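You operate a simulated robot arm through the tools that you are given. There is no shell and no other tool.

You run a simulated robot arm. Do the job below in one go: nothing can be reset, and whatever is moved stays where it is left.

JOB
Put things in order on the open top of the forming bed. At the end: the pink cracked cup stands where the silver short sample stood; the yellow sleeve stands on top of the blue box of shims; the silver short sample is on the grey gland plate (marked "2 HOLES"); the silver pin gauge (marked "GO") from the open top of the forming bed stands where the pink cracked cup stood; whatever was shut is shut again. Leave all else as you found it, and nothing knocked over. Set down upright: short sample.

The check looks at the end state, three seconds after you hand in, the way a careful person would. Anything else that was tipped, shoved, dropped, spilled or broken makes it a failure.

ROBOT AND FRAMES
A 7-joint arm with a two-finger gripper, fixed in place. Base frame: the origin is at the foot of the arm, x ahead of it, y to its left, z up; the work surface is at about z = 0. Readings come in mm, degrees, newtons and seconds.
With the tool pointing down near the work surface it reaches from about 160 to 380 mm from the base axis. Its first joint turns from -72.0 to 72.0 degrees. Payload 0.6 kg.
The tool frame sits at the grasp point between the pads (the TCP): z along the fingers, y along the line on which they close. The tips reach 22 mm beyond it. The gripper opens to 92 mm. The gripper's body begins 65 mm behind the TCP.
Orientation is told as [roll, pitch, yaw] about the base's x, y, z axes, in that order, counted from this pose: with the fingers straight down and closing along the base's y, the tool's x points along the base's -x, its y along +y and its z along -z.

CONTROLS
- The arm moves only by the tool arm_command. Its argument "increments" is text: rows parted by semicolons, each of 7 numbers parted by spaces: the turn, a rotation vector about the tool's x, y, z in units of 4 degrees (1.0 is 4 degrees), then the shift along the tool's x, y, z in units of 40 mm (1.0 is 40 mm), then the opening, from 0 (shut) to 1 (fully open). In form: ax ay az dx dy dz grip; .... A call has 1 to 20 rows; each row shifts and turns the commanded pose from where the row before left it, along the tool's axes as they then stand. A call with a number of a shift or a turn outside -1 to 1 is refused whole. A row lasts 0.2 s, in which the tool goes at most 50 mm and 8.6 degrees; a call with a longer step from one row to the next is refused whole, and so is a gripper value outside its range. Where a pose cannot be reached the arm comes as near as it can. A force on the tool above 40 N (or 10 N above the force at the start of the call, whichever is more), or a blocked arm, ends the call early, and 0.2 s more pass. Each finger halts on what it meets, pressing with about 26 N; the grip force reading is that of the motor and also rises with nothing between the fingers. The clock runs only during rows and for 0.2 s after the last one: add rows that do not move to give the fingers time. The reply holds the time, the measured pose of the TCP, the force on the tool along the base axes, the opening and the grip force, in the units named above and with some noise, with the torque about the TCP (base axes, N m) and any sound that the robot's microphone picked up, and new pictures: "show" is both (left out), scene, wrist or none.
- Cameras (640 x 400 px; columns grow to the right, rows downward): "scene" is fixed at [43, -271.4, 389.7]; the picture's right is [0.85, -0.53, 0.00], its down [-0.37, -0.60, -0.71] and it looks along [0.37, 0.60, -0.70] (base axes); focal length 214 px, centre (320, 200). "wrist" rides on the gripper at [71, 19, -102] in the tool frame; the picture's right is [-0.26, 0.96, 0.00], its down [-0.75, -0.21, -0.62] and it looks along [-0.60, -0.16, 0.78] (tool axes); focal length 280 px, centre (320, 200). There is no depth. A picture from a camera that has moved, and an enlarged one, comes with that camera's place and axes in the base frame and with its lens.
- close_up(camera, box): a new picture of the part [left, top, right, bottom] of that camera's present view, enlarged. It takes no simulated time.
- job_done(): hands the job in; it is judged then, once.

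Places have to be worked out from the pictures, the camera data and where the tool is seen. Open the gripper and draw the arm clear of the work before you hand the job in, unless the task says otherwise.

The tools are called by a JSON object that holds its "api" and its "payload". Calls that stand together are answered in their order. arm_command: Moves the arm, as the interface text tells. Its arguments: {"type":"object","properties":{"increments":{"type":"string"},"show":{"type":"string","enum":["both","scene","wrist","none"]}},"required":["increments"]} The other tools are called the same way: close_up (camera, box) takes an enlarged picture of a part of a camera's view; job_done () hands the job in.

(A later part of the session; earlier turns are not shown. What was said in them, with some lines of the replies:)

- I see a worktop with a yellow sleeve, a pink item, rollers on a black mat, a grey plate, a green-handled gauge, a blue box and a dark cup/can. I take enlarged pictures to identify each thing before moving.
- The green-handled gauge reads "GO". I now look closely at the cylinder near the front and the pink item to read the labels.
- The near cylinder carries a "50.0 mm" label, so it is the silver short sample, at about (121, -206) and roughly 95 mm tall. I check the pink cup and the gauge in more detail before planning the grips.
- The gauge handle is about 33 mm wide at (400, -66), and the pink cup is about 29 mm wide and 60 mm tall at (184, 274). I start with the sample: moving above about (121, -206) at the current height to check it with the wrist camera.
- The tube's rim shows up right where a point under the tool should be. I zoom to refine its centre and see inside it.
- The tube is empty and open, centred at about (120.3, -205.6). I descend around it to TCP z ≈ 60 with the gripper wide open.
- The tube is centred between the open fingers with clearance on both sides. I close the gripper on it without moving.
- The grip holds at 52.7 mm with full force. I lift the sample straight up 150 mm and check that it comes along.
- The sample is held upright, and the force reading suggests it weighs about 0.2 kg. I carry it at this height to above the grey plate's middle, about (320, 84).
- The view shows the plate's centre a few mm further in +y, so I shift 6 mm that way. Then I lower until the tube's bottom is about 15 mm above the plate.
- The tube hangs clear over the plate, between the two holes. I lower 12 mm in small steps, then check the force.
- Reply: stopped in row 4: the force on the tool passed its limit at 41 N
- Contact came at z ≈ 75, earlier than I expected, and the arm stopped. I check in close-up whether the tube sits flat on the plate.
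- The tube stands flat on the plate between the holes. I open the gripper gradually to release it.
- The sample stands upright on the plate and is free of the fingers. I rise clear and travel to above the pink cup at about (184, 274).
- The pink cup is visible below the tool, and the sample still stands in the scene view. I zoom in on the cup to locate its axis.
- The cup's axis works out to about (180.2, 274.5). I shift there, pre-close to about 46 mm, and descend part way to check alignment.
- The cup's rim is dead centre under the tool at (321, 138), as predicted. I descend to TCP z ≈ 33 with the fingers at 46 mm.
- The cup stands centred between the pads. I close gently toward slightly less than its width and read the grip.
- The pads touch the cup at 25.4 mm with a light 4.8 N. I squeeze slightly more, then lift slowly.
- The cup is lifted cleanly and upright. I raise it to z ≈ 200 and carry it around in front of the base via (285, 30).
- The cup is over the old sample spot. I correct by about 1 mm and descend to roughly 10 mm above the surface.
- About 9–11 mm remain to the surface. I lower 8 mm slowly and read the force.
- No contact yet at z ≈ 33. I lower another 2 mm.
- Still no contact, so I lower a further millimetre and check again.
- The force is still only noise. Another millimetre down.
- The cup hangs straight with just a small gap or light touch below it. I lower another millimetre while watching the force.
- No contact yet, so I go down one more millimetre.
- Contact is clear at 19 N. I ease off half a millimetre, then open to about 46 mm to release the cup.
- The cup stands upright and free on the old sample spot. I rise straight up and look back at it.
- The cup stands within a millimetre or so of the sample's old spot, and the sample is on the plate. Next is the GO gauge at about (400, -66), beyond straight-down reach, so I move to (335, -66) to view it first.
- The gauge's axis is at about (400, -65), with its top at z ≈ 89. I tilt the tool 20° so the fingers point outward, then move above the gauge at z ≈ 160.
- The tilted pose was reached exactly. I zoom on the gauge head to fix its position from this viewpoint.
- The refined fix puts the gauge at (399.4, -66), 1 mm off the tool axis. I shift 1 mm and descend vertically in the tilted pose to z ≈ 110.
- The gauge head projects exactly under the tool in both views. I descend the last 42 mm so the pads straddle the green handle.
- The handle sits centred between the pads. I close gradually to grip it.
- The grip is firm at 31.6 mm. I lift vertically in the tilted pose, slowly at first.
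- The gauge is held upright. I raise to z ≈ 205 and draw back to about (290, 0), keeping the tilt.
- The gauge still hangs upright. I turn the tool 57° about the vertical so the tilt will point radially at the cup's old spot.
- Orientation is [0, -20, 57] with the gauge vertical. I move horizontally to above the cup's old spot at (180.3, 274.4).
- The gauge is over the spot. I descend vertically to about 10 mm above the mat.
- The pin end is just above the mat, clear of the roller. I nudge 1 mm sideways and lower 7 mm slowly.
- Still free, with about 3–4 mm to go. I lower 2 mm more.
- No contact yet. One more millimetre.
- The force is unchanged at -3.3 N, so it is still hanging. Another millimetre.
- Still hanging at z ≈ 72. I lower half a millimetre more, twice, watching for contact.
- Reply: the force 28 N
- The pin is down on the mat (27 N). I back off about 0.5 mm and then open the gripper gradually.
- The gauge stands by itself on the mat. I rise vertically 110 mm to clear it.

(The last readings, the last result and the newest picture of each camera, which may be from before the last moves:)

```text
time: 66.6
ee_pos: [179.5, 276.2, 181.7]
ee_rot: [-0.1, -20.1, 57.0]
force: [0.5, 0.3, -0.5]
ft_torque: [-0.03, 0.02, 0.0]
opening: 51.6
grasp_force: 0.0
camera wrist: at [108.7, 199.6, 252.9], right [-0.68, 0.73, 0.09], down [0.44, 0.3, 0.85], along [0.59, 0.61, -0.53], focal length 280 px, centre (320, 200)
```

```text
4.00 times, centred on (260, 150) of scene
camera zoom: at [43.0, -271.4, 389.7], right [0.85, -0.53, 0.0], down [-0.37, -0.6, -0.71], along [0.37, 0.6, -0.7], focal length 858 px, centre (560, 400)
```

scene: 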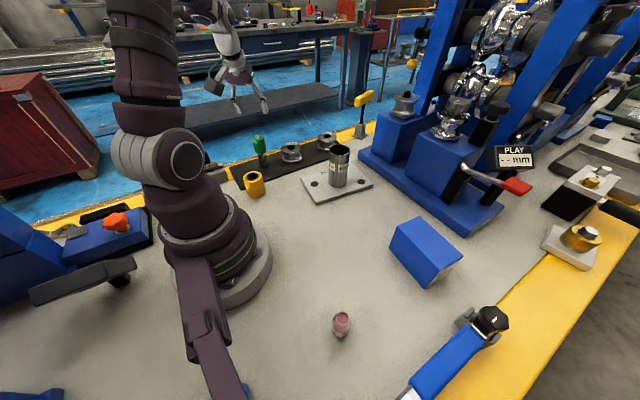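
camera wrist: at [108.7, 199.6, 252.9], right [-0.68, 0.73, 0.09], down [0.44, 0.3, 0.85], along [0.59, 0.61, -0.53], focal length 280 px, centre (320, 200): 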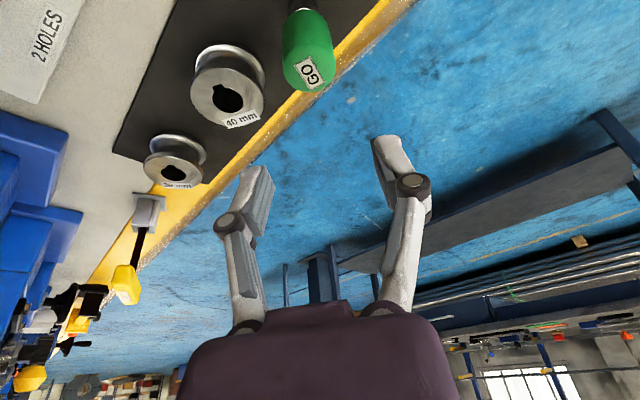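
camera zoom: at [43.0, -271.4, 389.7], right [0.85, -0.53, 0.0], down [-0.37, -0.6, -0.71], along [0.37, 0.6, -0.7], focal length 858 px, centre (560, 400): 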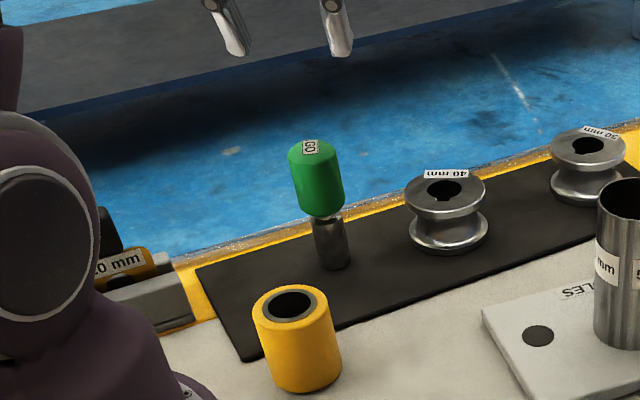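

The gauge stands upright on the cup's old spot with nothing else disturbed. Now for the yellow sleeve: I untilt the tool and turn it back to yaw 0 here, well above everything.

{"api": "arm_command", "payload": {"increments": "0 1 0 0 0 0 0.8; 0 1 0 0 0 0 0.8; 0 1 0 0 0 0 0.8; 0 1 0 0 0 0 0.8; 0 1 0 0 0 0 0.8; 0 0 0.95 0 0 0 0.8; 0 0 0.95 0 0 0 0.8; 0 0 0.95 0 0 0 0.8; 0 0 0.95 0 0 0 0.8; 0 0 0.95 0 0 0 0.8; 0 0 0.95 0 0 0 0.8; 0 0 0.95 0 0 0 0.8; 0 0 0.95 0 0 0 0.8; 0 0 0.95 0 0 0 0.8; 0 0 0.95 0 0 0 0.8; 0 0 0.95 0 0 0 0.8; 0 0 0.95 0 0 0 0.8; 0 0 0.95 0 0 0 0.8; 0 0 0.95 0 0 0 0.8; 0 0 0.95 0 0 0 0.8", "show": "wrist"}}

```text
time: 70.8
ee_pos: [178.8, 274.3, 181.7]
ee_rot: [0.0, 0.0, -0.1]
force: [0.7, -0.8, -0.4]
ft_torque: [0.01, -0.01, -0.04]
opening: 73.5
grasp_force: 0.1
camera wrist: at [108.8, 293.8, 283.1], right [0.26, 0.96, 0.0], down [0.75, -0.21, 0.63], along [0.6, -0.16, -0.78], focal length 280 px, centre (320, 200)
```

wrist: 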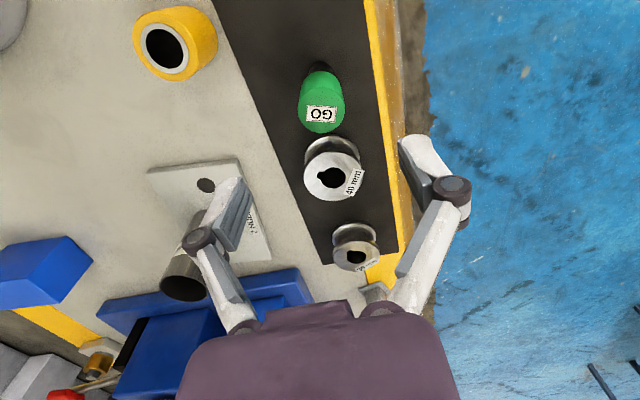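

The gauge shows right under the tool, confirming its placement. I move over the sleeve at about (119.5, 173.5) with the gripper opening fully.

{"api": "arm_command", "payload": {"increments": "0 0 0 0.374 -0.633 0 1; 0 0 0 0.374 -0.633 0 1; 0 0 0 0.374 -0.633 0 1; 0 0 0 0.374 -0.633 0 1; 0 0 0 0 0 0 1; 0 0 0 0 0 0 1", "show": "both"}}

{"api": "close_up", "payload": {"camera": "wrist", "box": [260, 20, 380, 140]}}

```text
time: 72.2
ee_pos: [119.8, 173.4, 182.2]
ee_rot: [0.0, -0.1, 0.0]
force: [0.3, -0.2, 0.1]
ft_torque: [-0.02, -0.02, 0.0]
opening: 91.8
grasp_force: 0.2
camera wrist: at [48.8, 191.9, 283.4], right [0.26, 0.96, 0.0], down [0.75, -0.21, 0.63], along [0.6, -0.16, -0.78], focal length 280 px, centre (320, 200)
```

scene: 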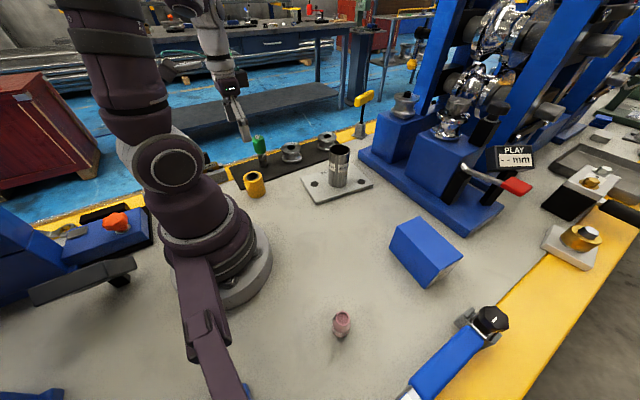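
wrist: 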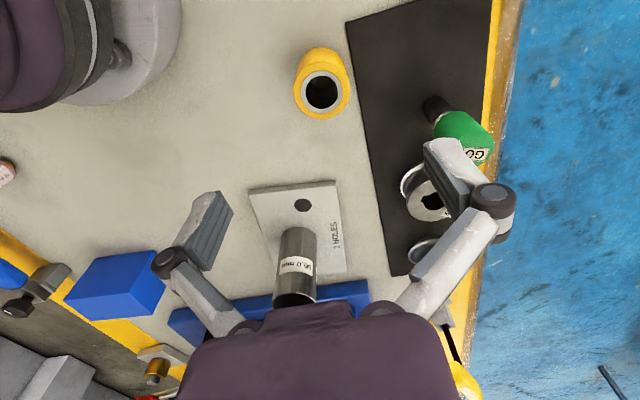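

```text
3.33 times, centred on (320, 80) of wrist
camera zoom: at [48.8, 191.9, 283.4], right [0.26, 0.96, 0.0], down [0.75, -0.21, 0.63], along [0.6, -0.16, -0.78], focal length 935 px, centre (320, 600)
```

zoom: 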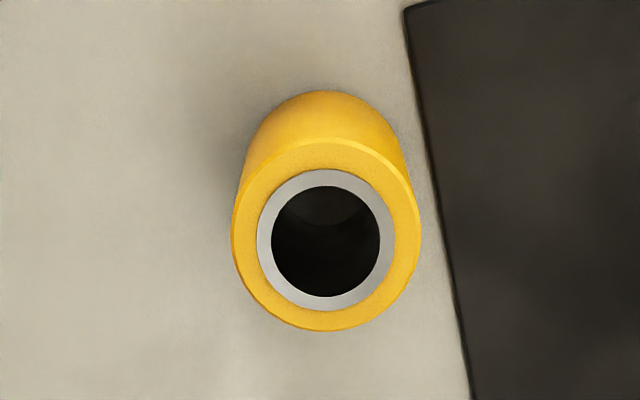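

The sleeve centre is at about (118.3, 174.6), 46 mm wide and about 52 mm tall. I correct slightly and descend around it with a 69 mm opening.

{"api": "arm_command", "payload": {"increments": "0 0 0 0.0325 0.03 0 0.75; 0 0 0 0 0 0.6 0.75; 0 0 0 0 0 0.6 0.75; 0 0 0 0 0 0.6 0.75; 0 0 0 0 0 0.6 0.75; 0 0 0 0 0 0.6 0.75; 0 0 0 0 0 0.4 0.75; 0 0 0 0 0 0.3 0.75; 0 0 0 0 0 0 0.75", "show": "both"}}

```text
time: 74.2
ee_pos: [117.7, 175.2, 33.8]
ee_rot: [0.0, -0.1, 0.1]
force: [-0.6, 0.7, 0.0]
ft_torque: [-0.01, 0.03, -0.01]
opening: 69.1
grasp_force: 0.1
camera wrist: at [47.9, 194.0, 134.6], right [0.26, 0.96, 0.0], down [0.75, -0.21, 0.63], along [0.6, -0.16, -0.78], focal length 280 px, centre (320, 200)
```

scene: 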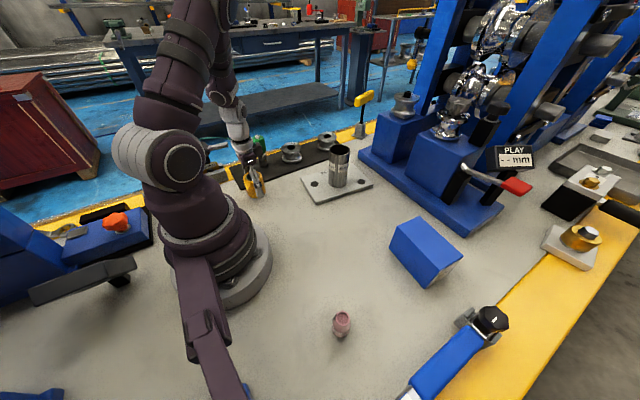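
wrist: 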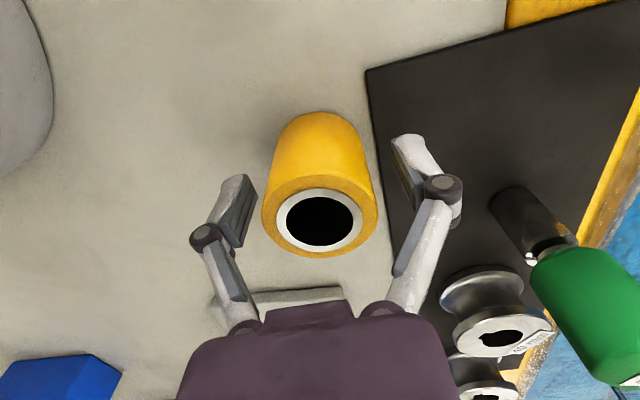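

The sleeve is centred between the pads. I close on it step by step.

{"api": "arm_command", "payload": {"increments": "0 0 0 0 0 0 0.62; 0 0 0 0 0 0 0.56; 0 0 0 0 0 0 0.52; 0 0 0 0 0 0 0.49; 0 0 0 0 0 0 0.46; 0 0 0 0 0 0 0.42; 0 0 0 0 0 0 0.38; 0 0 0 0 0 0 0.38", "show": "wrist"}}

```text
time: 76.0
ee_pos: [119.6, 175.7, 33.2]
ee_rot: [0.1, -0.3, 0.0]
force: [-1.5, -5.0, 16.9]
ft_torque: [-0.15, 0.02, 0.01]
opening: 45.3
grasp_force: 26.0
camera wrist: at [47.9, 194.0, 134.9], right [0.26, 0.96, 0.0], down [0.75, -0.21, 0.63], along [0.6, -0.16, -0.78], focal length 280 px, centre (320, 200)
```

wrist: 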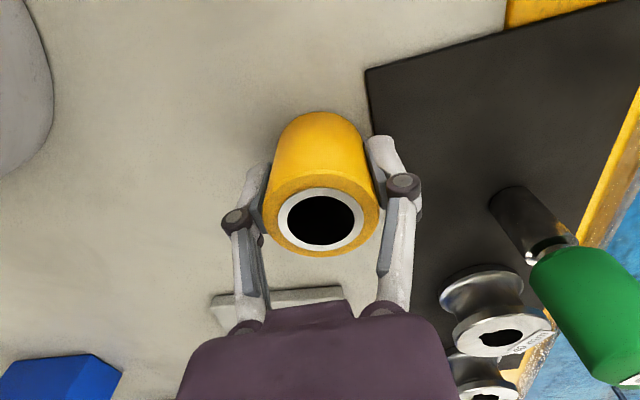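

The sleeve is gripped at 45.3 mm. I lift it slowly, then up to about z = 170.

{"api": "arm_command", "payload": {"increments": "0 0 0 0 0 -0.1 0.38; 0 0 0 0 0 -0.3 0.38; 0 0 0 0 0 -0.5 0.38; 0 0 0 0 0 -0.7 0.38; 0 0 0 0 0 -0.7 0.38; 0 0 0 0 0 -0.7 0.38; 0 0 0 0 0 -0.45 0.38; 0 0 0 0 0 0 0.38", "show": "both"}}

```text
time: 77.8
ee_pos: [118.1, 174.9, 172.3]
ee_rot: [0.1, -0.1, 0.0]
force: [0.5, -0.5, -2.4]
ft_torque: [-0.03, -0.02, 0.05]
opening: 45.4
grasp_force: 25.9
camera wrist: at [47.7, 194.1, 273.6], right [0.26, 0.96, 0.0], down [0.75, -0.21, 0.63], along [0.6, -0.16, -0.78], focal length 280 px, centre (320, 200)
```

scene: 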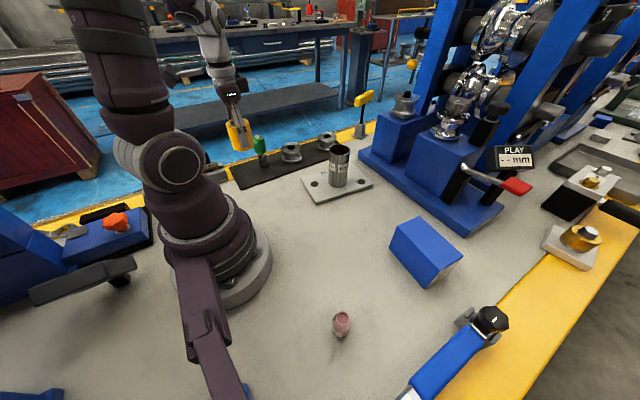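
wrist: 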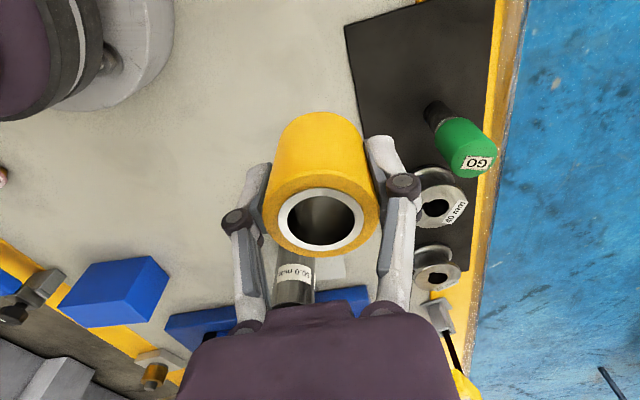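

The sleeve is held level. I zoom to measure where it sits relative to the tool axis before carrying it to the box.

{"api": "close_up", "payload": {"camera": "wrist", "box": [240, 100, 400, 270]}}

{"api": "close_up", "payload": {"camera": "scene", "box": [200, 60, 290, 170]}}

```text
2.35 times, centred on (320, 185) of wrist
camera zoom: at [47.7, 194.1, 273.6], right [0.26, 0.96, 0.0], down [0.75, -0.21, 0.63], along [0.6, -0.16, -0.78], focal length 660 px, centre (320, 235)
```

zoom: 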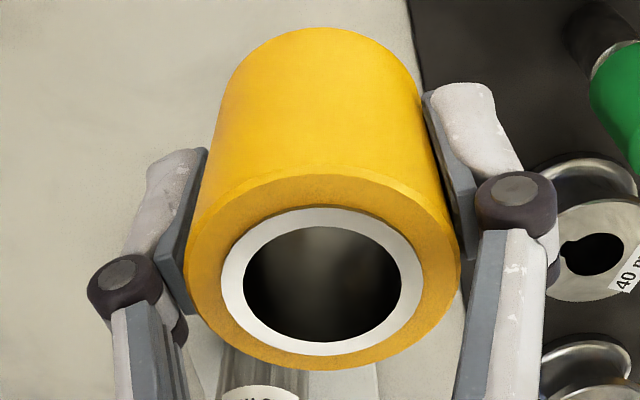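

```text
3.64 times, centred on (245, 115) of scene
camera zoom: at [43.0, -271.4, 389.7], right [0.85, -0.53, 0.0], down [-0.37, -0.6, -0.71], along [0.37, 0.6, -0.7], focal length 780 px, centre (593, 509)
```

zoom: 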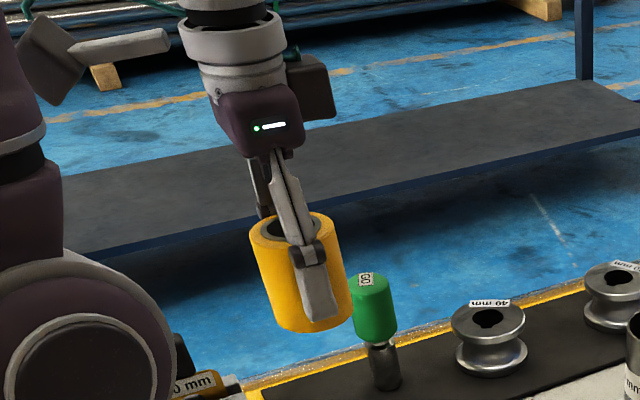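

The sleeve axis sits about 2 mm in +x from the tool axis and its bottom about 34 mm below. I carry it around via (255, 40) to TCP (316.8, -187), above the box's centre.

{"api": "arm_command", "payload": {"increments": "0 0 0 -0.4879 -0.4821 0 0.38; 0 0 0 -0.4879 -0.4821 0 0.38; 0 0 0 -0.4879 -0.4821 0 0.38; 0 0 0 -0.4879 -0.4821 0 0.38; 0 0 0 -0.4879 -0.4821 0 0.38; 0 0 0 -0.4879 -0.4821 0 0.38; 0 0 0 -0.4879 -0.4821 0 0.38; 0 0 0 -0.1931 -0.7094 0 0.38; 0 0 0 -0.1931 -0.7094 0 0.38; 0 0 0 -0.1931 -0.7094 0 0.38; 0 0 0 -0.1931 -0.7094 0 0.38; 0 0 0 -0.1931 -0.7094 0 0.38; 0 0 0 -0.1931 -0.7094 0 0.38; 0 0 0 -0.1931 -0.7094 0 0.38; 0 0 0 -0.1931 -0.7094 0 0.38; 0 0 0 0 0 0 0.38; 0 0 0 0 0 0 0.38", "show": "both"}}

{"api": "close_up", "payload": {"camera": "scene", "box": [370, 150, 490, 300]}}

{"api": "close_up", "payload": {"camera": "wrist", "box": [220, 20, 420, 270]}}

```text
time: 81.4
ee_pos: [316.5, -185.3, 172.6]
ee_rot: [0.1, -0.1, 0.0]
force: [-0.8, -0.6, -2.1]
ft_torque: [-0.01, 0.0, -0.02]
opening: 45.2
grasp_force: 25.8
camera wrist: at [244.9, -167.8, 273.2], right [0.26, 0.96, 0.0], down [0.75, -0.21, 0.63], along [0.6, -0.16, -0.78], focal length 280 px, centre (320, 200)
```

scene: 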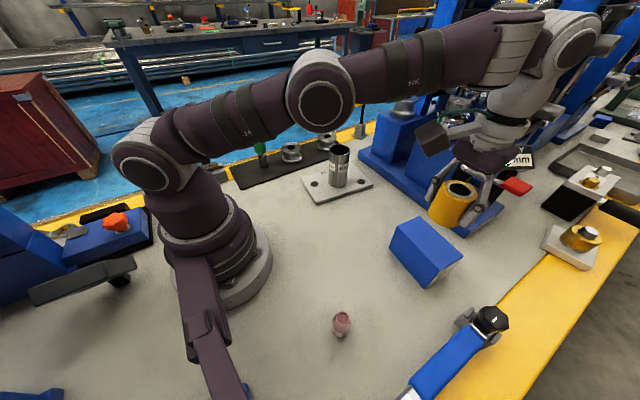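
wrist: 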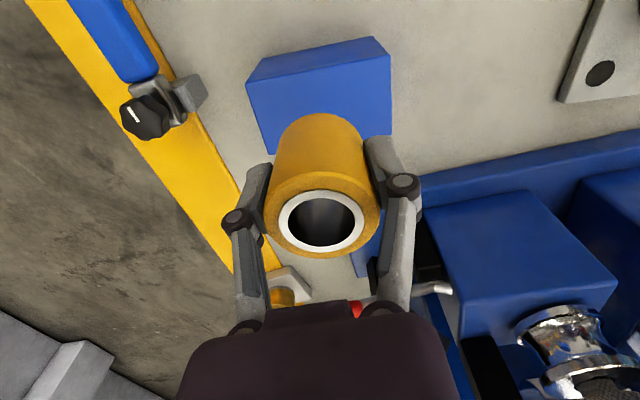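

```text
2.67 times, centred on (430, 225) of scene
camera zoom: at [43.0, -271.5, 389.7], right [0.85, -0.53, 0.0], down [-0.37, -0.6, -0.71], along [0.37, 0.6, -0.7], focal length 572 px, centre (27, 133)
```

zoom: 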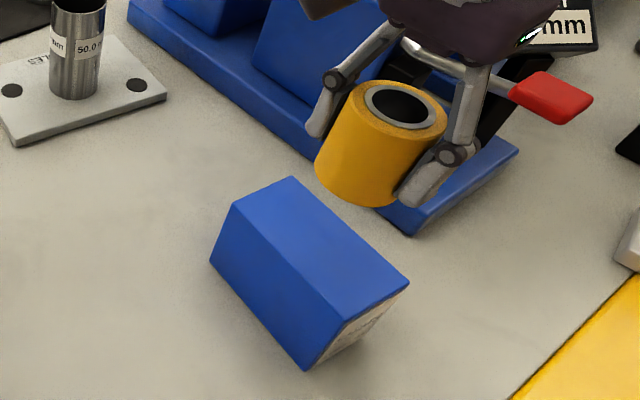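

```text
1.60 times, centred on (320, 145) of wrist
camera zoom: at [244.9, -167.8, 273.2], right [0.26, 0.96, 0.0], down [0.75, -0.21, 0.63], along [0.6, -0.16, -0.78], focal length 449 px, centre (320, 288)
```

zoom: 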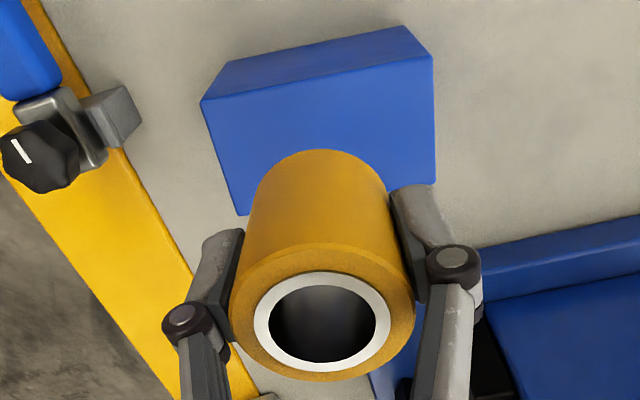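

The box top centre computes to (319, -186) and the sleeve is over it within a millimetre. I lower to about 10 mm above the box.

{"api": "arm_command", "payload": {"increments": "0 0 0 -0.0125 0 0.35 0.38; 0 0 0 0 0 0.35 0.38; 0 0 0 0 0 0.35 0.38; 0 0 0 0 0 0.35 0.38; 0 0 0 0 0 0 0.38; 0 0 0 0 0 0 0.38", "show": "both"}}

{"api": "close_up", "payload": {"camera": "scene", "box": [370, 150, 490, 300]}}

{"api": "close_up", "payload": {"camera": "wrist", "box": [220, 20, 420, 270]}}

```text
time: 82.8
ee_pos: [316.3, -185.9, 114.2]
ee_rot: [0.1, -0.1, -0.1]
force: [-0.5, -0.7, -2.5]
ft_torque: [0.01, 0.03, -0.01]
opening: 45.0
grasp_force: 26.1
camera wrist: at [245.7, -168.0, 217.1], right [0.26, 0.96, 0.0], down [0.75, -0.21, 0.63], along [0.6, -0.16, -0.78], focal length 280 px, centre (320, 200)
```

scene: 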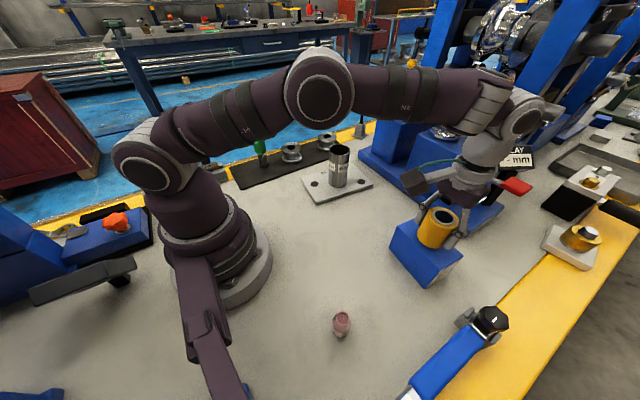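
wrist: 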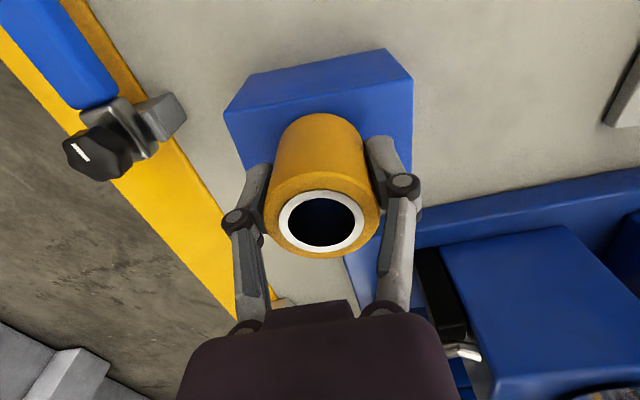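

```text
2.67 times, centred on (430, 225) of scene
camera zoom: at [43.0, -271.4, 389.7], right [0.85, -0.53, 0.0], down [-0.37, -0.6, -0.71], along [0.37, 0.6, -0.7], focal length 572 px, centre (27, 133)
```

zoom: 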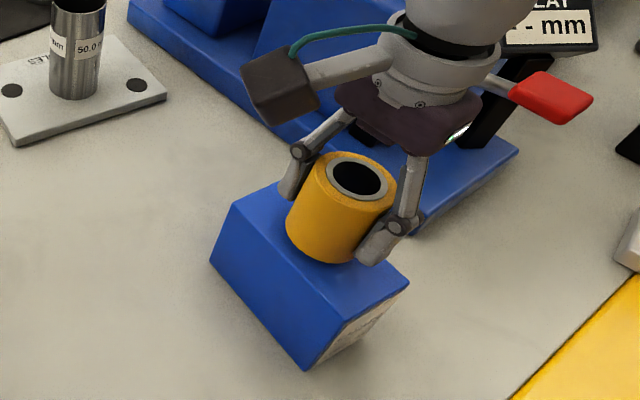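

```text
1.60 times, centred on (320, 145) of wrist
camera zoom: at [245.7, -168.0, 217.1], right [0.26, 0.96, 0.0], down [0.75, -0.21, 0.63], along [0.6, -0.16, -0.78], focal length 449 px, centre (320, 288)
```

zoom: 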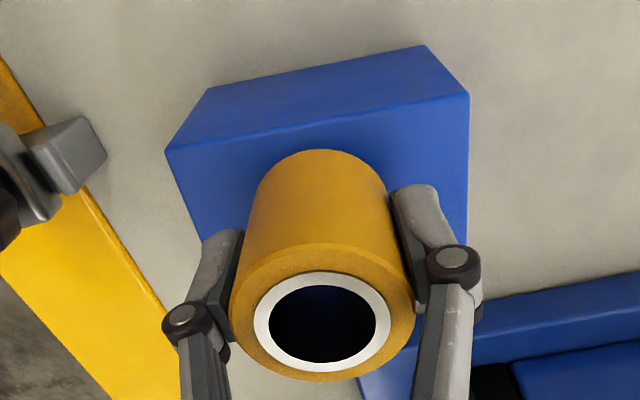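

The sleeve is centred over the box with about 8 mm to go. I lower 6 mm slowly and check the force.

{"api": "arm_command", "payload": {"increments": "0 0 0 0 0 0.05 0.38; 0 0 0 0 0 0.05 0.38; 0 0 0 0 0 0.05 0.38; 0 0 0 0 0 0 0.38", "show": "none"}}

```text
time: 83.8
ee_pos: [317.5, -186.1, 109.7]
ee_rot: [0.1, -0.2, 0.0]
force: [0.1, 0.1, -1.2]
ft_torque: [-0.02, 0.03, 0.02]
opening: 45.0
grasp_force: 25.8
```

Still hanging free. I lower one more millimetre.

{"api": "arm_command", "payload": {"increments": "0 0 0 0 0 0.025 0.38; 0 0 0 0 0 0 0.38", "show": "none"}}

```text
time: 84.4
ee_pos: [317.7, -186.8, 109.0]
ee_rot: [0.1, 0.0, -0.1]
force: [-0.4, -0.2, -1.5]
ft_torque: [0.01, 0.02, -0.04]
opening: 45.4
grasp_force: 26.1
```

No contact yet, so another millimetre.

{"api": "arm_command", "payload": {"increments": "0 0 0 0 0 0.025 0.38; 0 0 0 0 0 0 0.38", "show": "none"}}

```text
time: 85.0
ee_pos: [316.8, -187.5, 106.7]
ee_rot: [0.0, -0.1, 0.0]
force: [0.0, -0.1, -1.2]
ft_torque: [-0.05, -0.02, -0.01]
opening: 45.1
grasp_force: 26.1
```

Still free at z ≈ 107. I continue in half-millimetre steps now.

{"api": "arm_command", "payload": {"increments": "0 0 0 0 0 0.0125 0.38; 0 0 0 0 0 0 0.38", "show": "none"}}

```text
time: 85.6
ee_pos: [317.6, -187.3, 106.6]
ee_rot: [0.1, -0.1, 0.0]
force: [-0.5, 0.9, 0.2]
ft_torque: [-0.01, 0.01, 0.02]
opening: 45.0
grasp_force: 25.7
```

The force has risen slightly toward zero, which may be first contact. Another half millimetre.

{"api": "arm_command", "payload": {"increments": "0 0 0 0 0 0.0125 0.38; 0 0 0 0 0 0 0.38", "show": "none"}}

```text
time: 86.2
ee_pos: [317.0, -186.5, 106.7]
ee_rot: [0.0, -0.2, 0.0]
force: [-5.9, 3.1, 20.2]
ft_torque: [0.11, 0.05, -0.03]
opening: 45.2
grasp_force: 26.1
```

Contact is confirmed at 20 N. I back off half a millimetre and open the gripper gradually.

{"api": "arm_command", "payload": {"increments": "0 0 0 0 0 -0.0125 0.38; 0 0 0 0 0 0 0.44; 0 0 0 0 0 0 0.49; 0 0 0 0 0 0 0.54; 0 0 0 0 0 0 0.6; 0 0 0 0 0 0 0.68; 0 0 0 0 0 0 0.75; 0 0 0 0 0 0 0.75", "show": "both"}}

{"api": "close_up", "payload": {"camera": "scene", "box": [370, 150, 490, 300]}}

{"api": "close_up", "payload": {"camera": "wrist", "box": [220, 20, 420, 270]}}

```text
time: 88.0
ee_pos: [317.4, -186.3, 106.8]
ee_rot: [0.1, -0.1, -0.1]
force: [0.1, 0.9, -1.2]
ft_torque: [-0.02, 0.03, 0.02]
opening: 69.0
grasp_force: 0.0
camera wrist: at [246.0, -168.7, 208.5], right [0.26, 0.96, 0.0], down [0.75, -0.21, 0.63], along [0.6, -0.16, -0.78], focal length 280 px, centre (320, 200)
```

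scene: 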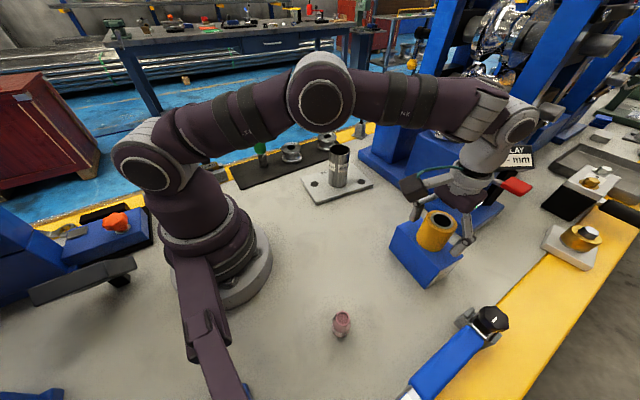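
wrist: 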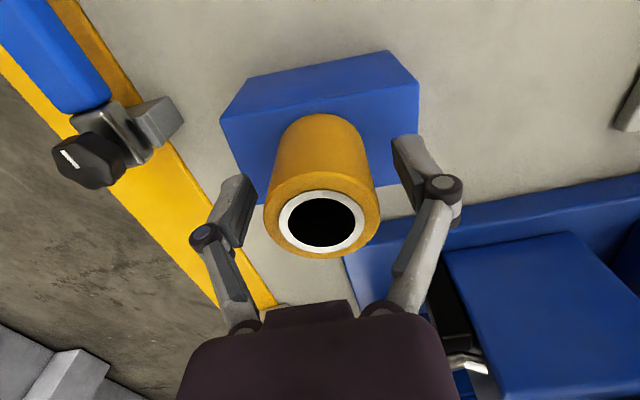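

```text
2.67 times, centred on (430, 225) of scene
camera zoom: at [43.0, -271.4, 389.7], right [0.85, -0.53, 0.0], down [-0.37, -0.6, -0.71], along [0.37, 0.6, -0.7], focal length 572 px, centre (27, 133)
```

zoom: 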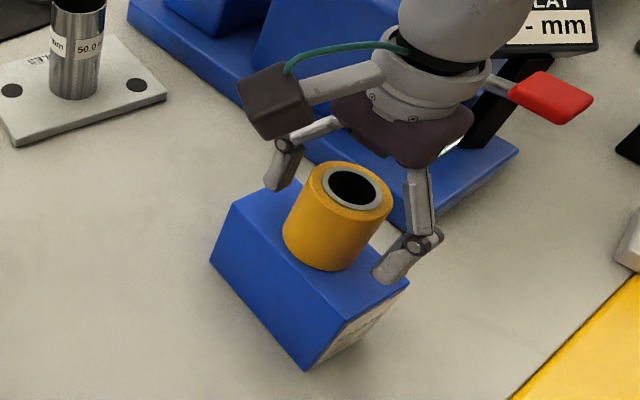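

```text
1.60 times, centred on (320, 145) of wrist
camera zoom: at [246.0, -168.7, 208.5], right [0.26, 0.96, 0.0], down [0.75, -0.21, 0.63], along [0.6, -0.16, -0.78], focal length 449 px, centre (320, 288)
```

zoom: 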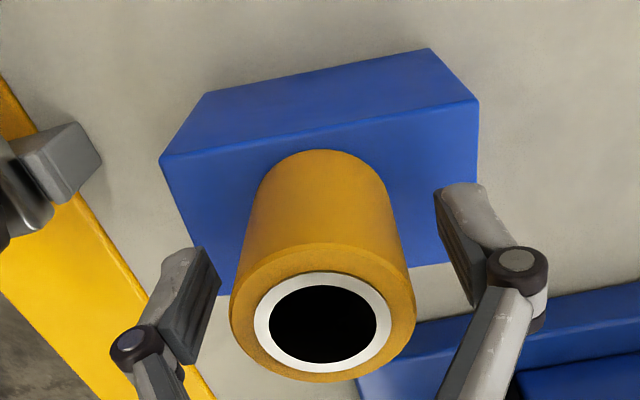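

The sleeve stands squarely on the box and the box hasn't moved. I rise vertically to clear it, then draw the arm back toward a neutral pose.

{"api": "arm_command", "payload": {"increments": "0 0 0 0 0 -0.2 0.75; 0 0 0 0 0 -0.4 0.75; 0 0 0 0 0 -0.5 0.75; 0 0 0 0 0 -0.6 0.75; 0 0 0 0 0 0 0.75", "show": "both"}}

{"api": "arm_command", "payload": {"increments": "0 0 0 0.2 0.6 -0.2 1; 0 0 0 0.2 0.6 -0.2 1; 0 0 0 0.2 0.6 -0.2 1; 0 0 0 0.1 0.6 -0.2 1; 0 0 0 0.1 0.6 -0.2 1; 0 0 0 0.1 0.6 -0.2 1; 0 0 0 0.1 0.6 -0.2 1; 0 0 0 0 0.6 -0.2 1; 0 0 0 0 0.5 -0.2 1; 0 0 0 0 0 0 1; 0 0 0 0 0 0 1", "show": "both"}}

```text
time: 89.2
ee_pos: [316.5, -186.4, 175.6]
ee_rot: [0.1, -0.1, 0.0]
force: [-0.3, -0.1, -0.2]
ft_torque: [-0.01, -0.02, -0.02]
opening: 69.1
grasp_force: 0.1
camera wrist: at [245.5, -168.4, 276.7], right [0.26, 0.96, 0.0], down [0.75, -0.21, 0.63], along [0.6, -0.16, -0.78], focal length 280 px, centre (320, 200)
```

scene: 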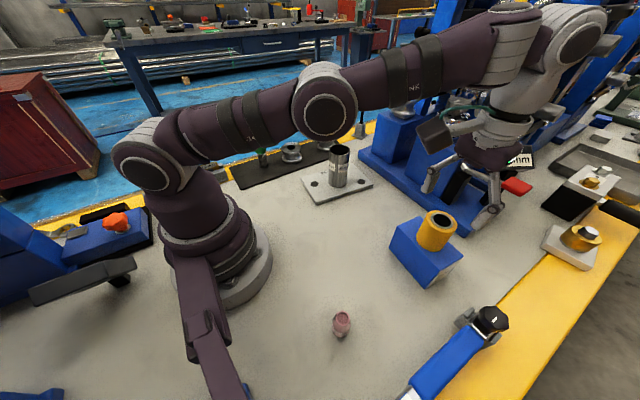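
wrist: 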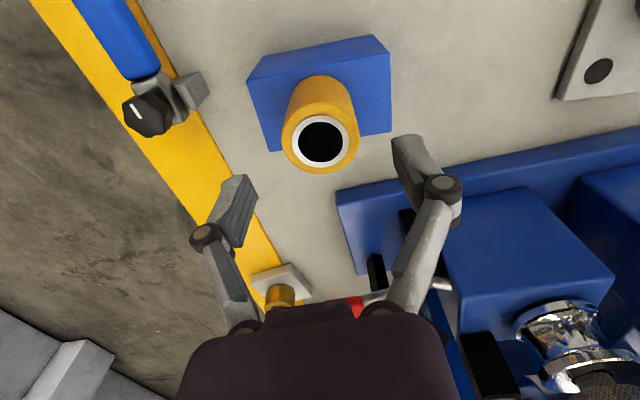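

```text
time: 91.6
ee_pos: [277.7, 25.0, 246.6]
ee_rot: [0.0, -0.1, -0.1]
force: [-0.3, 0.7, 0.1]
ft_torque: [-0.03, -0.01, 0.0]
opening: 92.0
grasp_force: 0.0
camera wrist: at [205.6, 43.6, 347.9], right [0.26, 0.96, 0.0], down [0.75, -0.21, 0.63], along [0.6, -0.16, -0.78], focal length 280 px, centre (320, 200)
```

scene: 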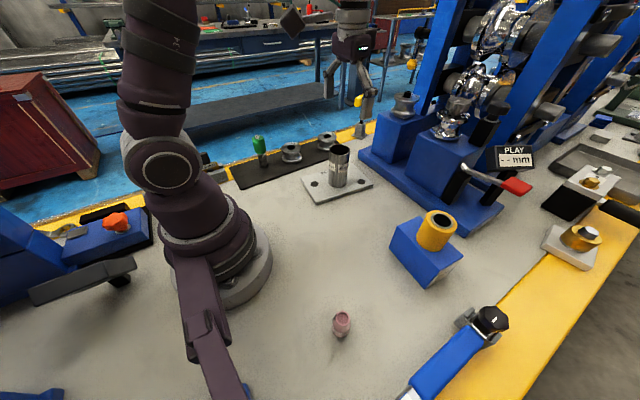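
wrist: 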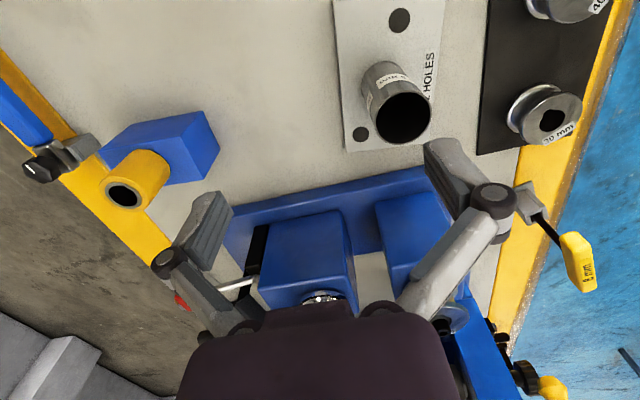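

The arm is clear with the gripper open. I take final close-ups with the same boxes as at the start to compare everything.

{"api": "close_up", "payload": {"camera": "scene", "box": [220, 110, 400, 222]}}

{"api": "close_up", "payload": {"camera": "scene", "box": [300, 160, 520, 360]}}

{"api": "close_up", "payload": {"camera": "scene", "box": [310, 280, 380, 356]}}

{"api": "close_up", "payload": {"camera": "scene", "box": [250, 130, 276, 172]}}

```text
3.56 times, centred on (310, 166) of scene
camera zoom: at [43.0, -271.4, 389.7], right [0.85, -0.53, 0.0], down [-0.37, -0.6, -0.71], along [0.37, 0.6, -0.7], focal length 763 px, centre (356, 321)
```

zoom: 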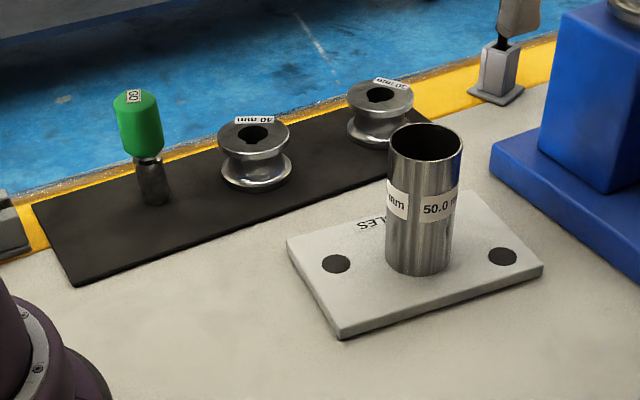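

```text
2.00 times, centred on (410, 260) of scene
camera zoom: at [43.0, -271.4, 389.7], right [0.85, -0.53, 0.0], down [-0.37, -0.6, -0.71], along [0.37, 0.6, -0.7], focal length 429 px, centre (140, 80)
```

zoom: 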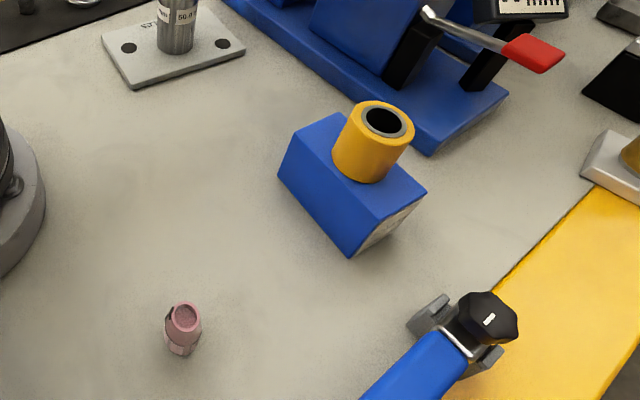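

```text
5.26 times, centred on (345, 318) of scene
camera zoom: at [43.0, -271.4, 389.7], right [0.85, -0.53, 0.0], down [-0.37, -0.6, -0.71], along [0.37, 0.6, -0.7], focal length 1129 px, centre (188, -421)
```

zoom: 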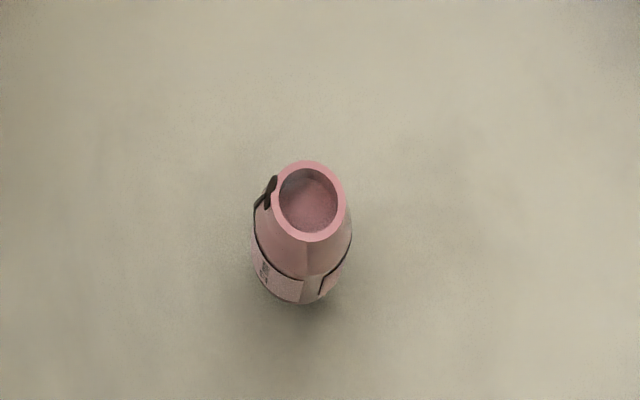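

```text
9.52 times, centred on (263, 151) of scene
camera zoom: at [43.0, -271.4, 389.7], right [0.85, -0.53, 0.0], down [-0.37, -0.6, -0.71], along [0.37, 0.6, -0.7], focal length 2043 px, centre (863, 667)
```

zoom: 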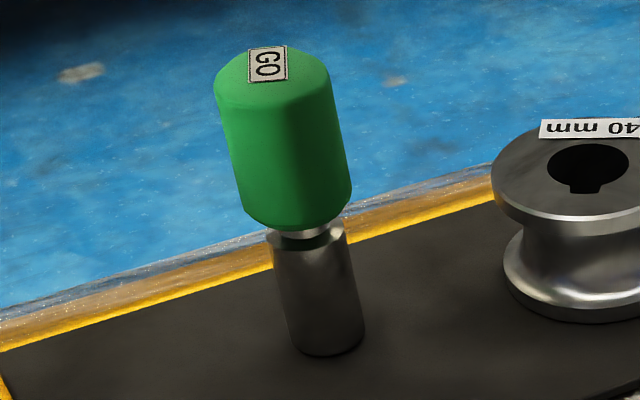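

The close-ups match the required end state:
- **Short sample:** stands upright on the "2 HOLES" plate.
- **Pink cup:** stands on the sample's old spot.
- **GO gauge:** stands on the cup's old spot.
- **Yellow sleeve:** stands on the blue box.

The plate, mat, rollers and box are where they were, nothing shut was opened, and the arm is clear with the gripper open, so I hand in.

{"api": "job_done", "payload": {}}

```text
The job is handed in.
```

The job is handed in; the final pictures showed everything where you asked for it. I have not seen the result of the check.

- **Silver short sample:** stands upright on the grey "2 HOLES" gland plate, between the two holes.
- **Pink cracked cup:** stands upright within about 2 mm of where the sample stood.
- **GO pin gauge:** stands upright on the black mat, within about 2 mm of where the cup stood. It was out of straight-down reach, so I gripped it with the tool tilted 20°.
- **Yellow sleeve:** stands on top of the blue box of shims, roughly centred.

The plate, mat, rollers and box had not moved when I compared the last pictures with the first. I opened nothing, so there was nothing to shut again. The arm was clear of the work with the gripper open when I handed in.

While I lowered the sample, it met the plate about 5 mm sooner than expected. The arm stopped at its 41 N force limit; the sample stayed upright and the plate did not shift.
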